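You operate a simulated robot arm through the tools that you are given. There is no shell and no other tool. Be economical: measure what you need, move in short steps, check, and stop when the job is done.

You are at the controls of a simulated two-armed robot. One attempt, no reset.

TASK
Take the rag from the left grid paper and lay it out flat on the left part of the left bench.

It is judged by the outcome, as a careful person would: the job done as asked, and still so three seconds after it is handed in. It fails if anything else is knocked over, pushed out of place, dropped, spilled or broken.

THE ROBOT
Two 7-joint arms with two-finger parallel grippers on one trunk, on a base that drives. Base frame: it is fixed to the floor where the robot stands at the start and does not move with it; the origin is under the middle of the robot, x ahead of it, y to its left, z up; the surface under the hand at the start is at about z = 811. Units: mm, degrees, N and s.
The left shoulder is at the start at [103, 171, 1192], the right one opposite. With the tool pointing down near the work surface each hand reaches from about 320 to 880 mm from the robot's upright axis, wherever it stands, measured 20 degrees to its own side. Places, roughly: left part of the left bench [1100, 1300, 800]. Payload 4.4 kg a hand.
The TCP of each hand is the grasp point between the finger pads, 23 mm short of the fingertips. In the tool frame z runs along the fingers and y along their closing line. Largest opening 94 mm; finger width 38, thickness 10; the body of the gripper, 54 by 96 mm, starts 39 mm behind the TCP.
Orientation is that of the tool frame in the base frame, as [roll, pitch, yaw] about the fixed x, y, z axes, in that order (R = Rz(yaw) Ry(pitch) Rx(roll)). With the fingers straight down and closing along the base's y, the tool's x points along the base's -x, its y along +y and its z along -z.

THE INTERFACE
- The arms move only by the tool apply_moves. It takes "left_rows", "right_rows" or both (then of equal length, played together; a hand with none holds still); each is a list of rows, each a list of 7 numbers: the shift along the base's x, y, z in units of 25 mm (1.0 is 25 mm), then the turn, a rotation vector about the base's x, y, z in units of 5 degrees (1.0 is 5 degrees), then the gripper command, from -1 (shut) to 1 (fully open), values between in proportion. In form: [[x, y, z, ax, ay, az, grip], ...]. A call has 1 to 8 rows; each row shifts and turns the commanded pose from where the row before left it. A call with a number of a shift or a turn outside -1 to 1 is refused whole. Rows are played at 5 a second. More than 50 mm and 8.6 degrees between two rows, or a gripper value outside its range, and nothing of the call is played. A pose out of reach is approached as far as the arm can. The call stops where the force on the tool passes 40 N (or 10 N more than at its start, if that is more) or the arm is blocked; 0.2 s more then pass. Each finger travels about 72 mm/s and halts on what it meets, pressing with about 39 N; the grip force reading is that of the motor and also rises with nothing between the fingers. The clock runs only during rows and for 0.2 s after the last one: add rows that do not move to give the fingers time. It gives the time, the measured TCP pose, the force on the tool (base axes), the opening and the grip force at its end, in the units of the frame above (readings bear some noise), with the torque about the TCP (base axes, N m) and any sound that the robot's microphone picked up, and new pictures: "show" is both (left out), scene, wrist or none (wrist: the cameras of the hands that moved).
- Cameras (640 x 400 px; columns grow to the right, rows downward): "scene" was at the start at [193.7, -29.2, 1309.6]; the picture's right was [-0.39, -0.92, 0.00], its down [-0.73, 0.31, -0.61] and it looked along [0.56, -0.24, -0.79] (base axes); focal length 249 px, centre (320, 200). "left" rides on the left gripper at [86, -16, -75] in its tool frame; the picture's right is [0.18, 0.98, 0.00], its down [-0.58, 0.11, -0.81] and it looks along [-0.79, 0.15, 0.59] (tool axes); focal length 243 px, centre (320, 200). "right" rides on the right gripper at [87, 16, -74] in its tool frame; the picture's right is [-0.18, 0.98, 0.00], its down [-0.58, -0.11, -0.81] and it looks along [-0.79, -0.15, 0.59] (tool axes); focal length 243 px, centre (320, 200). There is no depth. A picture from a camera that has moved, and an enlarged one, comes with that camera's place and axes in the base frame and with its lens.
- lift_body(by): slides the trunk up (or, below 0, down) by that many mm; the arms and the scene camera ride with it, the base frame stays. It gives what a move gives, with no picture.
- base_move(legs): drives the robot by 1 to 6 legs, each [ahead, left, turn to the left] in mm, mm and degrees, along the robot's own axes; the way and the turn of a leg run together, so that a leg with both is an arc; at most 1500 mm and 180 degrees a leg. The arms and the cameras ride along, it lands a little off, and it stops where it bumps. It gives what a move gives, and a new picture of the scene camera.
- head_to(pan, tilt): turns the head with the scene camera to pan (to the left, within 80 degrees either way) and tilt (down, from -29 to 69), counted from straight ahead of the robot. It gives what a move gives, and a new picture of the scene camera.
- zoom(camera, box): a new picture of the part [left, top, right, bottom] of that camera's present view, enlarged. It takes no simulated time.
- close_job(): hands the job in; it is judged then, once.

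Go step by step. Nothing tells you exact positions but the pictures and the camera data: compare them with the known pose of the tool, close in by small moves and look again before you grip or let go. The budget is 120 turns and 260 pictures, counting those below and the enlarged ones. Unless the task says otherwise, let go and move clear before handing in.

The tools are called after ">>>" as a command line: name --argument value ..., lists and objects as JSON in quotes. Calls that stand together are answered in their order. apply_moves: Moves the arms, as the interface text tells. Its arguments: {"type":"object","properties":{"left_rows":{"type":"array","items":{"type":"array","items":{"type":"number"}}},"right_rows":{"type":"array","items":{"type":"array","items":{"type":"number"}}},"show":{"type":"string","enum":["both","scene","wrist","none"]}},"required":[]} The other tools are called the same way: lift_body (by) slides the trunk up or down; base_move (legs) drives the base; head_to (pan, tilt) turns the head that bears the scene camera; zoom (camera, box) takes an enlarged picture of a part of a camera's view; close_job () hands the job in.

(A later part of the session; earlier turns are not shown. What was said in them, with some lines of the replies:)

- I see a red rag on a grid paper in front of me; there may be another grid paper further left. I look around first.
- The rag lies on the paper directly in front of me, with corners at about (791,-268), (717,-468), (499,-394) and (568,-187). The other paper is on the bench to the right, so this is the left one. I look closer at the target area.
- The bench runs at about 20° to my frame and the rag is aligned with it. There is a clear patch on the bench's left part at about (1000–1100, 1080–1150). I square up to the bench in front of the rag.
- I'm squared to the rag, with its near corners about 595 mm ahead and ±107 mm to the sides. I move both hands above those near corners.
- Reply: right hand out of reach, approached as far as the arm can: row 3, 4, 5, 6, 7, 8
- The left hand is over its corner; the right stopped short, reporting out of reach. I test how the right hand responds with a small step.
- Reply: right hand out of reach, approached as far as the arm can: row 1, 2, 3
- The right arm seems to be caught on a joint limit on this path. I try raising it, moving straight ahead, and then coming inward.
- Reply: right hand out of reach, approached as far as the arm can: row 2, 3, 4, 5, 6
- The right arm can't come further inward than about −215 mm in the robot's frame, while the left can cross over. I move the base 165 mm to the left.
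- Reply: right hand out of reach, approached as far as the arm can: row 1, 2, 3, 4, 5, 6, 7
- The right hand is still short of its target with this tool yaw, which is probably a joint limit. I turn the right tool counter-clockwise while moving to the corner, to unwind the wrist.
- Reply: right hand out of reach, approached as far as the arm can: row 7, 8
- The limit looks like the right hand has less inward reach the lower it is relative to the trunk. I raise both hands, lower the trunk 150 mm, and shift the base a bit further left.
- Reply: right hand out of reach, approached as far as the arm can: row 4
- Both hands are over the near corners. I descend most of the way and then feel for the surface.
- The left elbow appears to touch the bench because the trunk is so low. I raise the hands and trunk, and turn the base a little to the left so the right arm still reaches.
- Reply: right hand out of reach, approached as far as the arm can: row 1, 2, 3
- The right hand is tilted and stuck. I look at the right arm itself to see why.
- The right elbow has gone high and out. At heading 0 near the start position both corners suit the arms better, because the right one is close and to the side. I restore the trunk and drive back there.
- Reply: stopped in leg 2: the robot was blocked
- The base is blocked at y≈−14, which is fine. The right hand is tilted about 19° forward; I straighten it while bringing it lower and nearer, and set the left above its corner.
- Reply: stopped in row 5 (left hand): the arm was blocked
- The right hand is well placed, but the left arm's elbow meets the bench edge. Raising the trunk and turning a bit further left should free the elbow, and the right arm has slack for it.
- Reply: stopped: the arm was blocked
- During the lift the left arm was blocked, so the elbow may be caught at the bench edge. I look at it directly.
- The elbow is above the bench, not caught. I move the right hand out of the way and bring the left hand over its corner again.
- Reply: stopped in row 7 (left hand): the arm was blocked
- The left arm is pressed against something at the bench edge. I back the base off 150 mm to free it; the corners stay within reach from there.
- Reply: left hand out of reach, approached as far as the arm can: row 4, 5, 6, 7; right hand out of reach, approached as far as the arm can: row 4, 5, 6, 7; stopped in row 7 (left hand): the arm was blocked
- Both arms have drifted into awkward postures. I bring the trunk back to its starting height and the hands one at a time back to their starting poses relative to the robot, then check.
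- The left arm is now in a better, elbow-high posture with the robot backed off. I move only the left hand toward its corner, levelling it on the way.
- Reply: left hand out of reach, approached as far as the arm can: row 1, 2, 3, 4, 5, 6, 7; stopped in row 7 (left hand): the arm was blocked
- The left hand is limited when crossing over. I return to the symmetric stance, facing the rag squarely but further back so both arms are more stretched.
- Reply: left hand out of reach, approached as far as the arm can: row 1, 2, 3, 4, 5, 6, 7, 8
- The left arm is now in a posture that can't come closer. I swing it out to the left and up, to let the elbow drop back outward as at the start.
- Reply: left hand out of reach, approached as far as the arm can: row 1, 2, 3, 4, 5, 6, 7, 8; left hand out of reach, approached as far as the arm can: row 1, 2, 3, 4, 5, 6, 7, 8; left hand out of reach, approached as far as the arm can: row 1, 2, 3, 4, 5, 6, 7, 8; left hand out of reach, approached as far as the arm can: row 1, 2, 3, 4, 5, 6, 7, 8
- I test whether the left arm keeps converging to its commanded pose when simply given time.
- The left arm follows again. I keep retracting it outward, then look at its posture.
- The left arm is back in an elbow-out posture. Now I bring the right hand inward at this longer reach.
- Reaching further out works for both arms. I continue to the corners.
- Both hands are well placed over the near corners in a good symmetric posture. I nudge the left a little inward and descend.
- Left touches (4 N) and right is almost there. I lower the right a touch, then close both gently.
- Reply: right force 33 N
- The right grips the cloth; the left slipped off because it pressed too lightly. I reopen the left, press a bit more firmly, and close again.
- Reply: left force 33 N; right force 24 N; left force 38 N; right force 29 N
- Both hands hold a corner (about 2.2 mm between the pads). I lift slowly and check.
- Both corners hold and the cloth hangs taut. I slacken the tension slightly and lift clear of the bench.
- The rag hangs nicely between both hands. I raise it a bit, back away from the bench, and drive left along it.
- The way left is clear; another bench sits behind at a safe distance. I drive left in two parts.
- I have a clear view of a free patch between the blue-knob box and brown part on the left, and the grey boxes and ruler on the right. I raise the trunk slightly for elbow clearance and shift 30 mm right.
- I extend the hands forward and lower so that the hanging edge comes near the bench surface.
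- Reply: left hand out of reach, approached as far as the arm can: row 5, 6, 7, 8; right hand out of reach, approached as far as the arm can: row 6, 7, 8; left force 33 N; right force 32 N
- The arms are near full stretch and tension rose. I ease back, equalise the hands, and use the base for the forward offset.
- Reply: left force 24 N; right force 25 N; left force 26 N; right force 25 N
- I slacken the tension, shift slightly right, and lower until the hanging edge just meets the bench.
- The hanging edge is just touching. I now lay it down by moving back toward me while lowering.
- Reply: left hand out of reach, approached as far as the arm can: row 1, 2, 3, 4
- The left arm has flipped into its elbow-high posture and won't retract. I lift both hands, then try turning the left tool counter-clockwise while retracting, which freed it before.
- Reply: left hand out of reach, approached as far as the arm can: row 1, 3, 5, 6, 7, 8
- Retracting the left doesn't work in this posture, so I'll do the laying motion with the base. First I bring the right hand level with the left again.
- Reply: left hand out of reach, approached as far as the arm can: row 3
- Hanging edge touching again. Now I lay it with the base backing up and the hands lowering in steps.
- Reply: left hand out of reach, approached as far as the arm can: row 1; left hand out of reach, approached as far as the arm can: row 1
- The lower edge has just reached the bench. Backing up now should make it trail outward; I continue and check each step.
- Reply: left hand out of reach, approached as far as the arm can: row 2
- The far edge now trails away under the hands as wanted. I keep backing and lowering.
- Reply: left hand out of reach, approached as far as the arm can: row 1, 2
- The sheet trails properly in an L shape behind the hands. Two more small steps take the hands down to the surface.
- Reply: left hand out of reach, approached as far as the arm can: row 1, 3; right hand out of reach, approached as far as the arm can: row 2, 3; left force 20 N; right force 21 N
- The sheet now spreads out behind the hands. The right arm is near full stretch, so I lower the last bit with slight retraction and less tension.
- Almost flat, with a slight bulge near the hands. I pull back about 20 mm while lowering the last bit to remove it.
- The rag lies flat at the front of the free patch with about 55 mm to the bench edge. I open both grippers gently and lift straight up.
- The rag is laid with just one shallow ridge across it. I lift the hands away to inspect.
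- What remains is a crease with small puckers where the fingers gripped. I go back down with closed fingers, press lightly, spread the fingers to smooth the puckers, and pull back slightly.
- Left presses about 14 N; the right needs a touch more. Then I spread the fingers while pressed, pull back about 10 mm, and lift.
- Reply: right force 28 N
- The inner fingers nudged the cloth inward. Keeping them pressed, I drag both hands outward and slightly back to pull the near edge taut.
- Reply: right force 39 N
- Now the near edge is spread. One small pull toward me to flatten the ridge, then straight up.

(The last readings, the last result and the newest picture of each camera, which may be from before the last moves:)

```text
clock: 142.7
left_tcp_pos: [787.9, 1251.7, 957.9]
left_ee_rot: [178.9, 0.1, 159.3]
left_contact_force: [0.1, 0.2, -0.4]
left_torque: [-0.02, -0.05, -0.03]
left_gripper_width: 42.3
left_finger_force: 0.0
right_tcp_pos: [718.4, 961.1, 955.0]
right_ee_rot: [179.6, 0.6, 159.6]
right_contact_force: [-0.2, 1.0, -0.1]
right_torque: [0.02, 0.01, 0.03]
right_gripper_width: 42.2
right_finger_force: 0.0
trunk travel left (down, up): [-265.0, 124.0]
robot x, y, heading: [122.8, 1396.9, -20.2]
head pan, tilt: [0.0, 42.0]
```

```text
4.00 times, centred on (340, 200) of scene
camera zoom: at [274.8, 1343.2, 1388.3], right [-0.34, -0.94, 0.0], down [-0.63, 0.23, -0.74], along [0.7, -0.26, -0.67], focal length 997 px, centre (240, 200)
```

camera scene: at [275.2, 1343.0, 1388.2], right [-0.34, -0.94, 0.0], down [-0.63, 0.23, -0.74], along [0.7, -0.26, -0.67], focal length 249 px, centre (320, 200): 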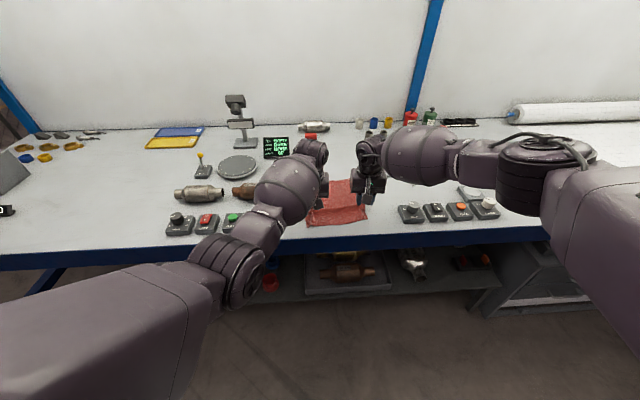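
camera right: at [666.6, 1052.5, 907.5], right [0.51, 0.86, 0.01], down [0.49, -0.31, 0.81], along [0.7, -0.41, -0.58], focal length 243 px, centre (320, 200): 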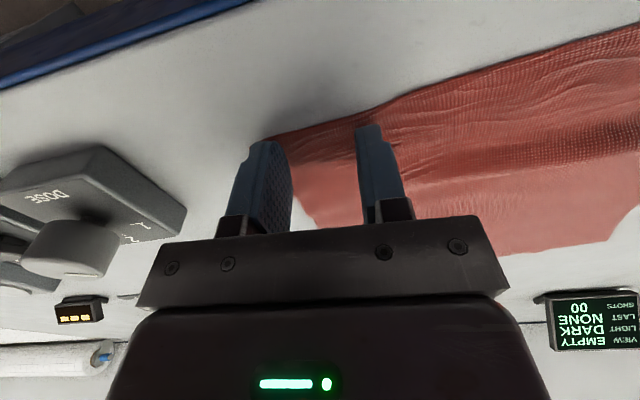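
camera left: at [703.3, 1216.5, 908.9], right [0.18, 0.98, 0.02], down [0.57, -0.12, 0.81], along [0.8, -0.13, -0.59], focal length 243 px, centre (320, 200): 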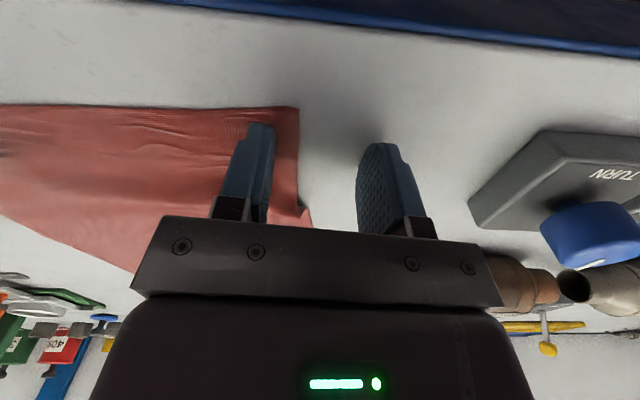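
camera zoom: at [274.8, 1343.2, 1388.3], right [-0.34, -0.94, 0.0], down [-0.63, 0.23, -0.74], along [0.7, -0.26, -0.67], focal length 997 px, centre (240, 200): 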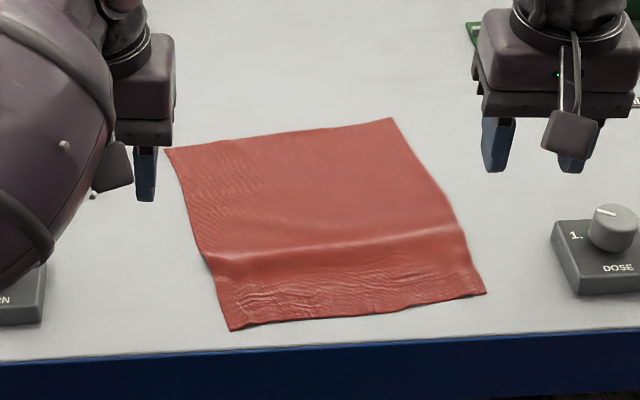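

Much flatter; only a gentle wave is left. I move forward a little and press the far corners, to drag that edge slightly away from me and take out the wave.

>>> apply_moves --left_rows '[[0, 0, 0.9, 0, 0, 0, -1], [0, 0, 0.9, 0, 0, 0, -1], [0, 0, 0.9, 0, 0, 0, -1], [0, 0, 0.9, 0, 0, 0, -1]]' --right_rows '[[0, 0, 0.9, 0, 0, 0, -1], [0, 0, 0.9, 0, 0, 0, -1], [0, 0, 0.9, 0, 0, 0, -1], [0, 0, 0.9, 0, 0, 0, -1]]' --show "none"

>>> base_move --legs '[[120, 0, 0]]'

```text
clock: 143.7
left_tcp_pos: [790.1, 1253.2, 1047.9]
left_ee_rot: [179.0, -0.1, 159.3]
left_contact_force: [-0.7, 0.4, 1.2]
left_torque: [-0.03, 0.01, 0.0]
left_gripper_width: 0.0
left_finger_force: 39.3
right_tcp_pos: [716.4, 961.7, 1043.9]
right_ee_rot: [179.7, 0.6, 159.6]
right_contact_force: [-1.0, -0.5, -0.6]
right_torque: [-0.05, 0.02, -0.05]
right_gripper_width: 0.0
right_finger_force: 38.6
trunk travel left (down, up): [-265.0, 124.0]
robot x, y, heading: [122.9, 1401.4, -19.8]
head pan, tilt: [0.0, 42.0]
```

```text
clock: 144.9
left_tcp_pos: [900.2, 1214.8, 1046.2]
left_ee_rot: [178.9, -0.2, 159.6]
left_contact_force: [0.5, -0.5, -1.1]
left_torque: [0.01, 0.01, -0.02]
left_gripper_width: 0.0
left_finger_force: 38.8
right_tcp_pos: [827.8, 924.1, 1042.5]
right_ee_rot: [179.7, 0.6, 159.7]
right_contact_force: [0.4, 0.6, -0.1]
right_torque: [0.04, 0.01, 0.01]
right_gripper_width: 0.0
right_finger_force: 38.9
trunk travel left (down, up): [-265.0, 124.0]
robot x, y, heading: [226.6, 1359.8, -19.9]
head pan, tilt: [0.0, 42.0]
camera scene: at [384.7, 1304.2, 1387.9], right [-0.34, -0.94, 0.0], down [-0.63, 0.23, -0.74], along [0.7, -0.25, -0.67], focal length 249 px, centre (320, 200)
```

scene: 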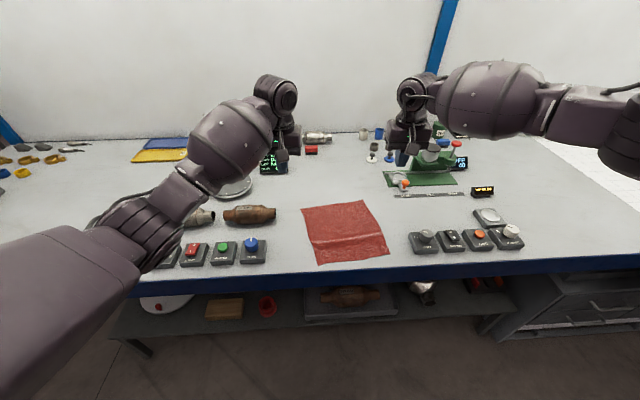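

The rag is spread on the bench with a faint wave. I go to the two far corners with closed fingers.

>>> apply_moves --left_rows '[[0.51, -0.71, -0.95, 0, 0, 0, -1], [0.51, -0.71, -0.95, 0, 0, 0, -1], [0.51, -0.71, -0.95, 0, 0, 0, -1], [0.51, -0.71, -0.95, 0, 0, 0, -1], [0, 0, -0.95, 0, 0, 0, -1], [0, 0, -0.95, 0, 0, 0, -1], [0, 0, -0.95, 0, 0, 0, -1], [0, 0, -0.95, 0, 0, 0, -1]]' --right_rows '[[1, 0.52, -0.95, 0, 0, 0, -1], [1, 0.52, -0.95, 0, 0, 0, -1], [1, 0.52, -0.95, 0, 0, 0, -1], [1, 0.52, -0.95, 0, 0, 0, -1], [0, 0, -0.9, 0, 0, 0, -1], [0, 0, -0.9, 0, 0, 0, -1], [0, 0, -0.9, 0, 0, 0, -1], [0, 0, -0.9, 0, 0, 0, -1]]'

```text
clock: 146.7
left_tcp_pos: [940.8, 1152.4, 857.2]
left_ee_rot: [179.0, 0.0, 159.5]
left_contact_force: [-0.3, 0.1, 1.2]
left_torque: [0.01, 0.04, -0.02]
left_gripper_width: 0.2
left_finger_force: 38.9
left hand out of reach, approached as far as the arm can: row 7, 8
right_tcp_pos: [902.1, 982.1, 862.0]
right_ee_rot: [179.7, 0.6, 159.7]
right_contact_force: [-0.5, -0.3, 0.1]
right_torque: [0.03, 0.02, 0.01]
right_gripper_width: 0.2
right_finger_force: 38.4
right hand out of reach, approached as far as the arm can: row 5, 6, 7, 8
trunk travel left (down, up): [-265.0, 124.0]
robot x, y, heading: [229.7, 1361.1, -20.0]
head pan, tilt: [0.0, 42.0]
camera scene: at [384.2, 1304.8, 1387.8], right [-0.34, -0.94, 0.0], down [-0.63, 0.23, -0.74], along [0.7, -0.25, -0.67], focal length 249 px, centre (320, 200)
camera right: at [825.8, 1026.1, 936.0], right [0.51, 0.86, 0.01], down [0.5, -0.3, 0.81], along [0.7, -0.41, -0.59], focal length 243 px, centre (320, 200)
camera left: at [854.1, 1165.7, 931.7], right [0.17, 0.98, 0.02], down [0.58, -0.12, 0.81], along [0.8, -0.13, -0.59], focal length 243 px, centre (320, 200)
```

scene: 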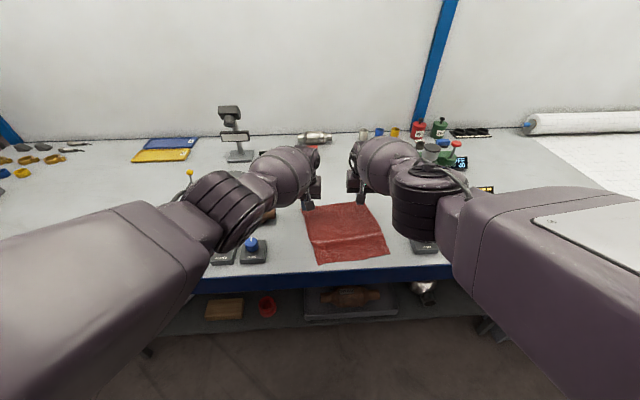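
right: 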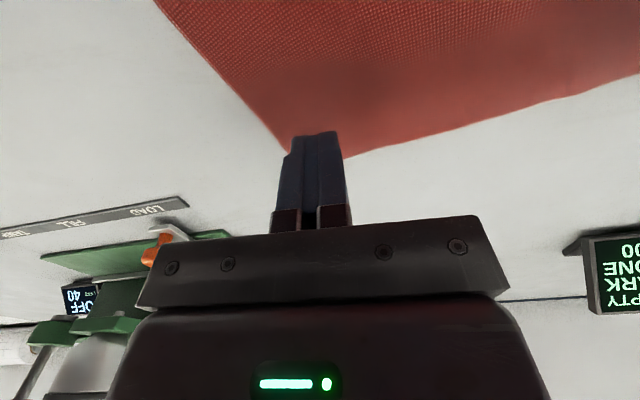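
left: 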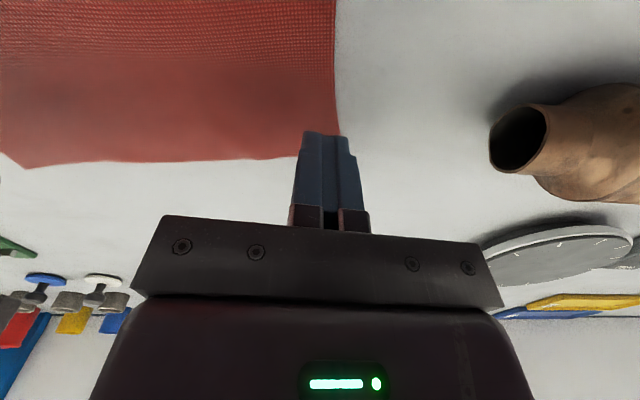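

>>> apply_moves --left_rows '[[-0.4, -0.35, -0.2, 0, 0, 0, -1], [-0.1, -0.1, -0.4, 0, 0, 0, -1], [0, 0, -0.3, 0, 0, 0, -1], [0, 0, -0.06, 0, 0, 0, -1]]' --right_rows '[[-0.45, 0.3, -0.3, 0, 0, 0, -1], [-0.2, 0.1, -0.45, 0, 0, 0, -1], [0, 0, -0.35, 0, 0, 0, -1], [0, 0, -0.08, 0, 0, 0, -1]]' --show "wrist"

```text
clock: 147.7
left_tcp_pos: [922.5, 1146.5, 838.0]
left_ee_rot: [179.0, 0.2, 159.6]
left_contact_force: [0.0, -0.2, 0.2]
left_torque: [0.01, 0.01, -0.01]
left_gripper_width: 0.2
left_finger_force: 39.0
left hand out of reach, approached as far as the arm can: row 3
right_tcp_pos: [893.0, 986.7, 834.0]
right_ee_rot: [179.7, 1.1, 159.8]
right_contact_force: [5.4, 1.2, 27.5]
right_torque: [0.14, 0.26, -0.05]
right_gripper_width: 0.2
right_finger_force: 38.9
right hand out of reach, approached as far as the arm can: row 1
trunk travel left (down, up): [-265.0, 124.0]
robot x, y, heading: [229.6, 1362.5, -19.9]
head pan, tilt: [0.0, 42.0]
camera right: at [815.5, 1031.0, 907.1], right [0.51, 0.86, 0.01], down [0.49, -0.3, 0.82], along [0.7, -0.41, -0.58], focal length 243 px, centre (320, 200)
camera left: at [836.2, 1160.4, 912.5], right [0.17, 0.98, 0.02], down [0.58, -0.11, 0.81], along [0.8, -0.13, -0.59], focal length 243 px, centre (320, 200)
```

right: 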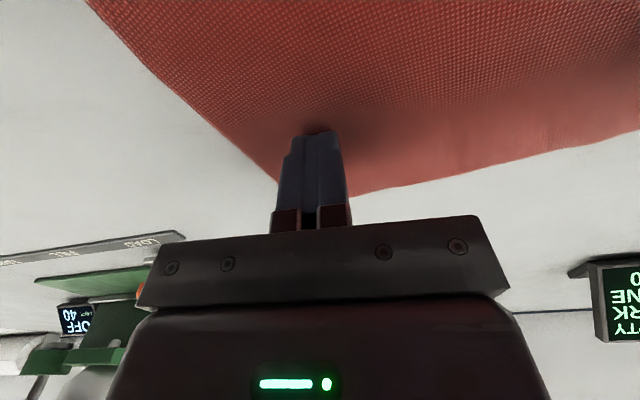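
left: 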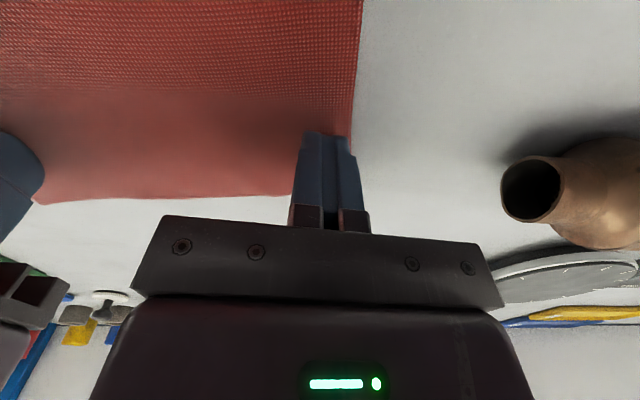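

Right presses 27 N; the left needs about 4 mm more. Then I nudge the base forward to drag the far edge out.

>>> apply_moves --left_rows '[[-0.1, -0.1, -0.1, 0, 0, 0, -1], [0, 0, -0.08, 0, 0, 0, -1], [0, 0, -0.06, 0, 0, 0, -1]]' --show "none"

>>> base_move --legs '[[22, 0, 0]]'

>>> zoom --camera "scene" --box '[270, 180, 420, 275]'

```text
clock: 148.5
left_tcp_pos: [919.6, 1144.2, 834.6]
left_ee_rot: [179.0, 0.4, 159.4]
left_contact_force: [1.0, 2.1, 15.3]
left_torque: [0.11, 0.16, 0.01]
left_gripper_width: 0.2
left_finger_force: 39.1
right_tcp_pos: [892.4, 987.0, 834.6]
right_ee_rot: [179.7, 1.2, 159.8]
right_contact_force: [6.7, -1.9, 30.6]
right_torque: [0.13, 0.28, 0.0]
right_gripper_width: 0.0
right_finger_force: 39.0
trunk travel left (down, up): [-265.0, 124.0]
robot x, y, heading: [227.8, 1363.3, -19.7]
head pan, tilt: [0.0, 42.0]
```

```text
clock: 149.4
left_tcp_pos: [942.4, 1133.5, 835.4]
left_ee_rot: [179.0, 0.5, 159.4]
left_contact_force: [-0.7, 1.1, 7.7]
left_torque: [0.02, 0.07, -0.02]
left_gripper_width: 0.1
left_finger_force: 39.0
right_tcp_pos: [914.5, 978.7, 834.7]
right_ee_rot: [179.6, 1.0, 159.8]
right_contact_force: [-0.6, 0.1, 10.9]
right_torque: [0.06, 0.18, 0.01]
right_gripper_width: 0.1
right_finger_force: 38.6
trunk travel left (down, up): [-265.0, 124.0]
robot x, y, heading: [247.0, 1355.5, -19.9]
head pan, tilt: [0.0, 42.0]
stopped in leg 1: the force on the tool passed its limit at 43 N (the readings are from after the stop); the commanded pose is now the measured one
camera scene: at [402.6, 1297.7, 1387.9], right [-0.34, -0.94, 0.0], down [-0.63, 0.23, -0.74], along [0.7, -0.25, -0.67], focal length 249 px, centre (320, 200)
```

scene: 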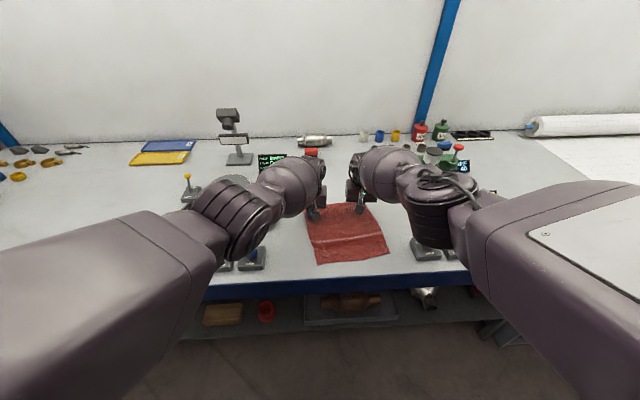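

```text
4.21 times, centred on (345, 228) of scene
camera zoom: at [402.6, 1297.7, 1387.9], right [-0.34, -0.94, 0.0], down [-0.63, 0.23, -0.74], along [0.7, -0.25, -0.67], focal length 1049 px, centre (215, 84)
```

zoom: 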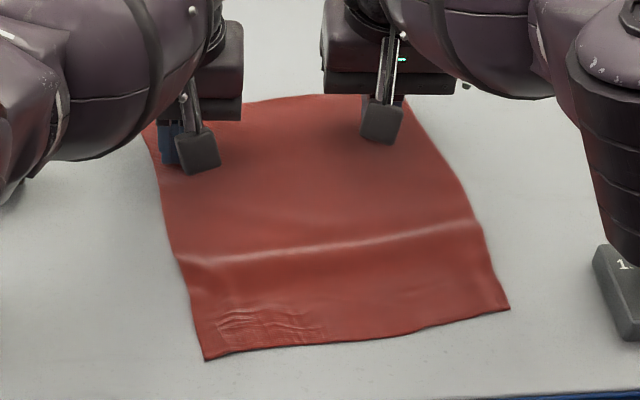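

The far edge moved out, and only a faint crease remains. I lift the hands straight up and clear.

>>> apply_moves --left_rows '[[0, 0, 0.5, 0, 0, 0, -1], [0, 0, 0.95, 0, 0, 0, -1], [0, 0, 0.95, 0, 0, 0, -1], [0, 0, 0.95, 0, 0, 0, -1], [0, 0, 0.95, 0, 0, 0, -1], [0, 0, 0.95, 0, 0, 0, -1], [0, 0, 0.95, 0, 0, 0, -1], [0, 0, 0.95, 0, 0, 0, -1]]' --right_rows '[[0, 0, 0.5, 0, 0, 0, -1], [0, 0, 0.95, 0, 0, 0, -1], [0, 0, 0.95, 0, 0, 0, -1], [0, 0, 0.95, 0, 0, 0, -1], [0, 0, 0.95, 0, 0, 0, -1], [0, 0, 0.95, 0, 0, 0, -1], [0, 0, 0.95, 0, 0, 0, -1], [0, 0, 0.95, 0, 0, 0, -1]]' --show "scene"

>>> zoom --camera "scene" --box '[270, 180, 420, 275]'

```text
clock: 151.2
left_tcp_pos: [941.9, 1133.6, 1013.6]
left_ee_rot: [179.1, 0.3, 159.3]
left_contact_force: [0.3, 0.1, 0.2]
left_torque: [-0.01, 0.0, 0.0]
left_gripper_width: 0.0
left_finger_force: 38.7
right_tcp_pos: [912.5, 976.1, 1013.2]
right_ee_rot: [179.7, 0.8, 159.8]
right_contact_force: [0.0, 0.5, 1.2]
right_torque: [-0.01, -0.03, 0.01]
right_gripper_width: 0.1
right_finger_force: 38.8
trunk travel left (down, up): [-265.0, 124.0]
robot x, y, heading: [244.0, 1353.9, -20.0]
head pan, tilt: [0.0, 42.0]
camera scene: at [403.3, 1297.1, 1388.3], right [-0.34, -0.94, 0.0], down [-0.63, 0.23, -0.74], along [0.7, -0.25, -0.67], focal length 249 px, centre (320, 200)
```

scene: 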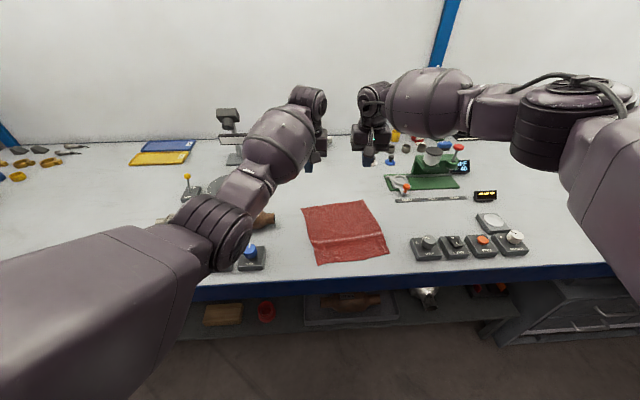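

```text
4.21 times, centred on (345, 228) of scene
camera zoom: at [403.3, 1297.1, 1388.3], right [-0.34, -0.94, 0.0], down [-0.63, 0.23, -0.74], along [0.7, -0.25, -0.67], focal length 1049 px, centre (215, 84)
```

zoom: 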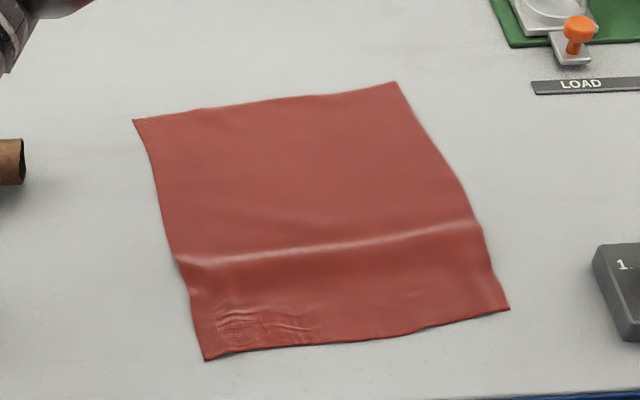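

The rag is laid out flat with all corners spread and just a faint crease. I back the robot away and check that nothing else was disturbed.

>>> base_move --legs '[[-180, 0, 0]]'

>>> zoom --camera "scene" --box '[120, 100, 520, 260]'

```text
clock: 152.8
left_tcp_pos: [770.2, 1196.1, 1013.4]
left_ee_rot: [179.1, 0.4, 159.3]
left_contact_force: [-1.7, -0.7, 0.3]
left_torque: [0.0, 0.03, -0.02]
left_gripper_width: 0.0
left_finger_force: 39.1
right_tcp_pos: [740.5, 1037.2, 1012.8]
right_ee_rot: [179.7, 0.8, 159.7]
right_contact_force: [0.3, -0.4, -0.1]
right_torque: [-0.02, -0.03, -0.01]
right_gripper_width: 0.4
right_finger_force: 38.4
trunk travel left (down, up): [-265.0, 124.0]
robot x, y, heading: [80.1, 1413.3, -19.7]
head pan, tilt: [0.0, 42.0]
camera scene: at [231.5, 1359.1, 1388.2], right [-0.34, -0.94, 0.0], down [-0.63, 0.23, -0.74], along [0.7, -0.25, -0.67], focal length 249 px, centre (320, 200)
```

scene: 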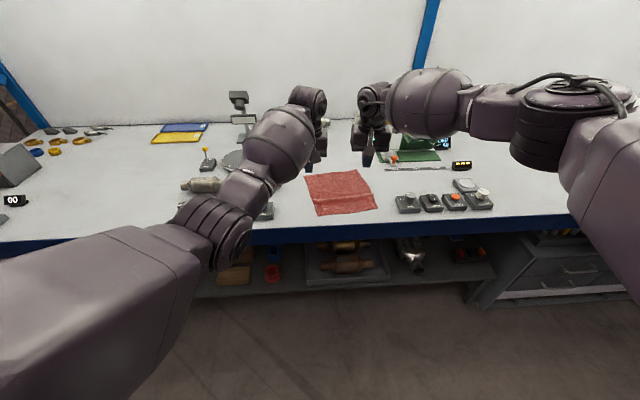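

```text
1.60 times, centred on (320, 180) of scene
camera zoom: at [231.5, 1359.1, 1388.2], right [-0.34, -0.94, 0.0], down [-0.63, 0.23, -0.74], along [0.7, -0.25, -0.67], focal length 399 px, centre (320, 232)
```

zoom: 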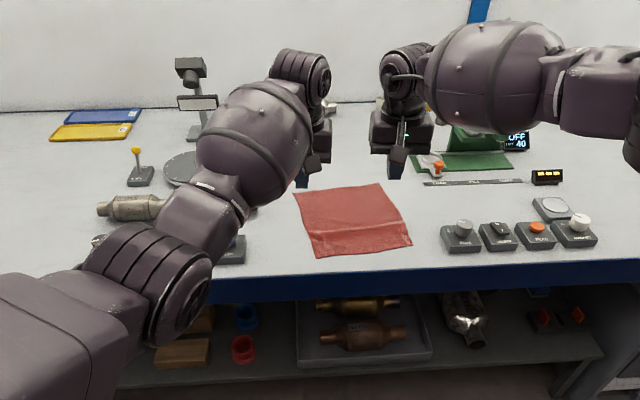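

The rag lies flat on the clear patch of the left bench, the hands are clear above it, and the objects in view look undisturbed. I hand the job in.

>>> close_job

```text
The job is handed in.
```

I took the rag off the left grid paper and laid it out flat on the left part of the left bench. A faint crease and a few small wrinkles remain near its front edge.

It sits in the clear patch to the right of your [1100, 1300] spot, which was taken up by a round disc and a brown part. The rag's middle is roughly 250 to 300 mm from that point.

Everything visible in the last pictures looked undisturbed. The left arm hid part of the bench, including some of the knob boxes, so I could not check those at the end. While setting up the grip, the base and the left arm each bumped the bench near the grid paper, and I saw nothing there move.
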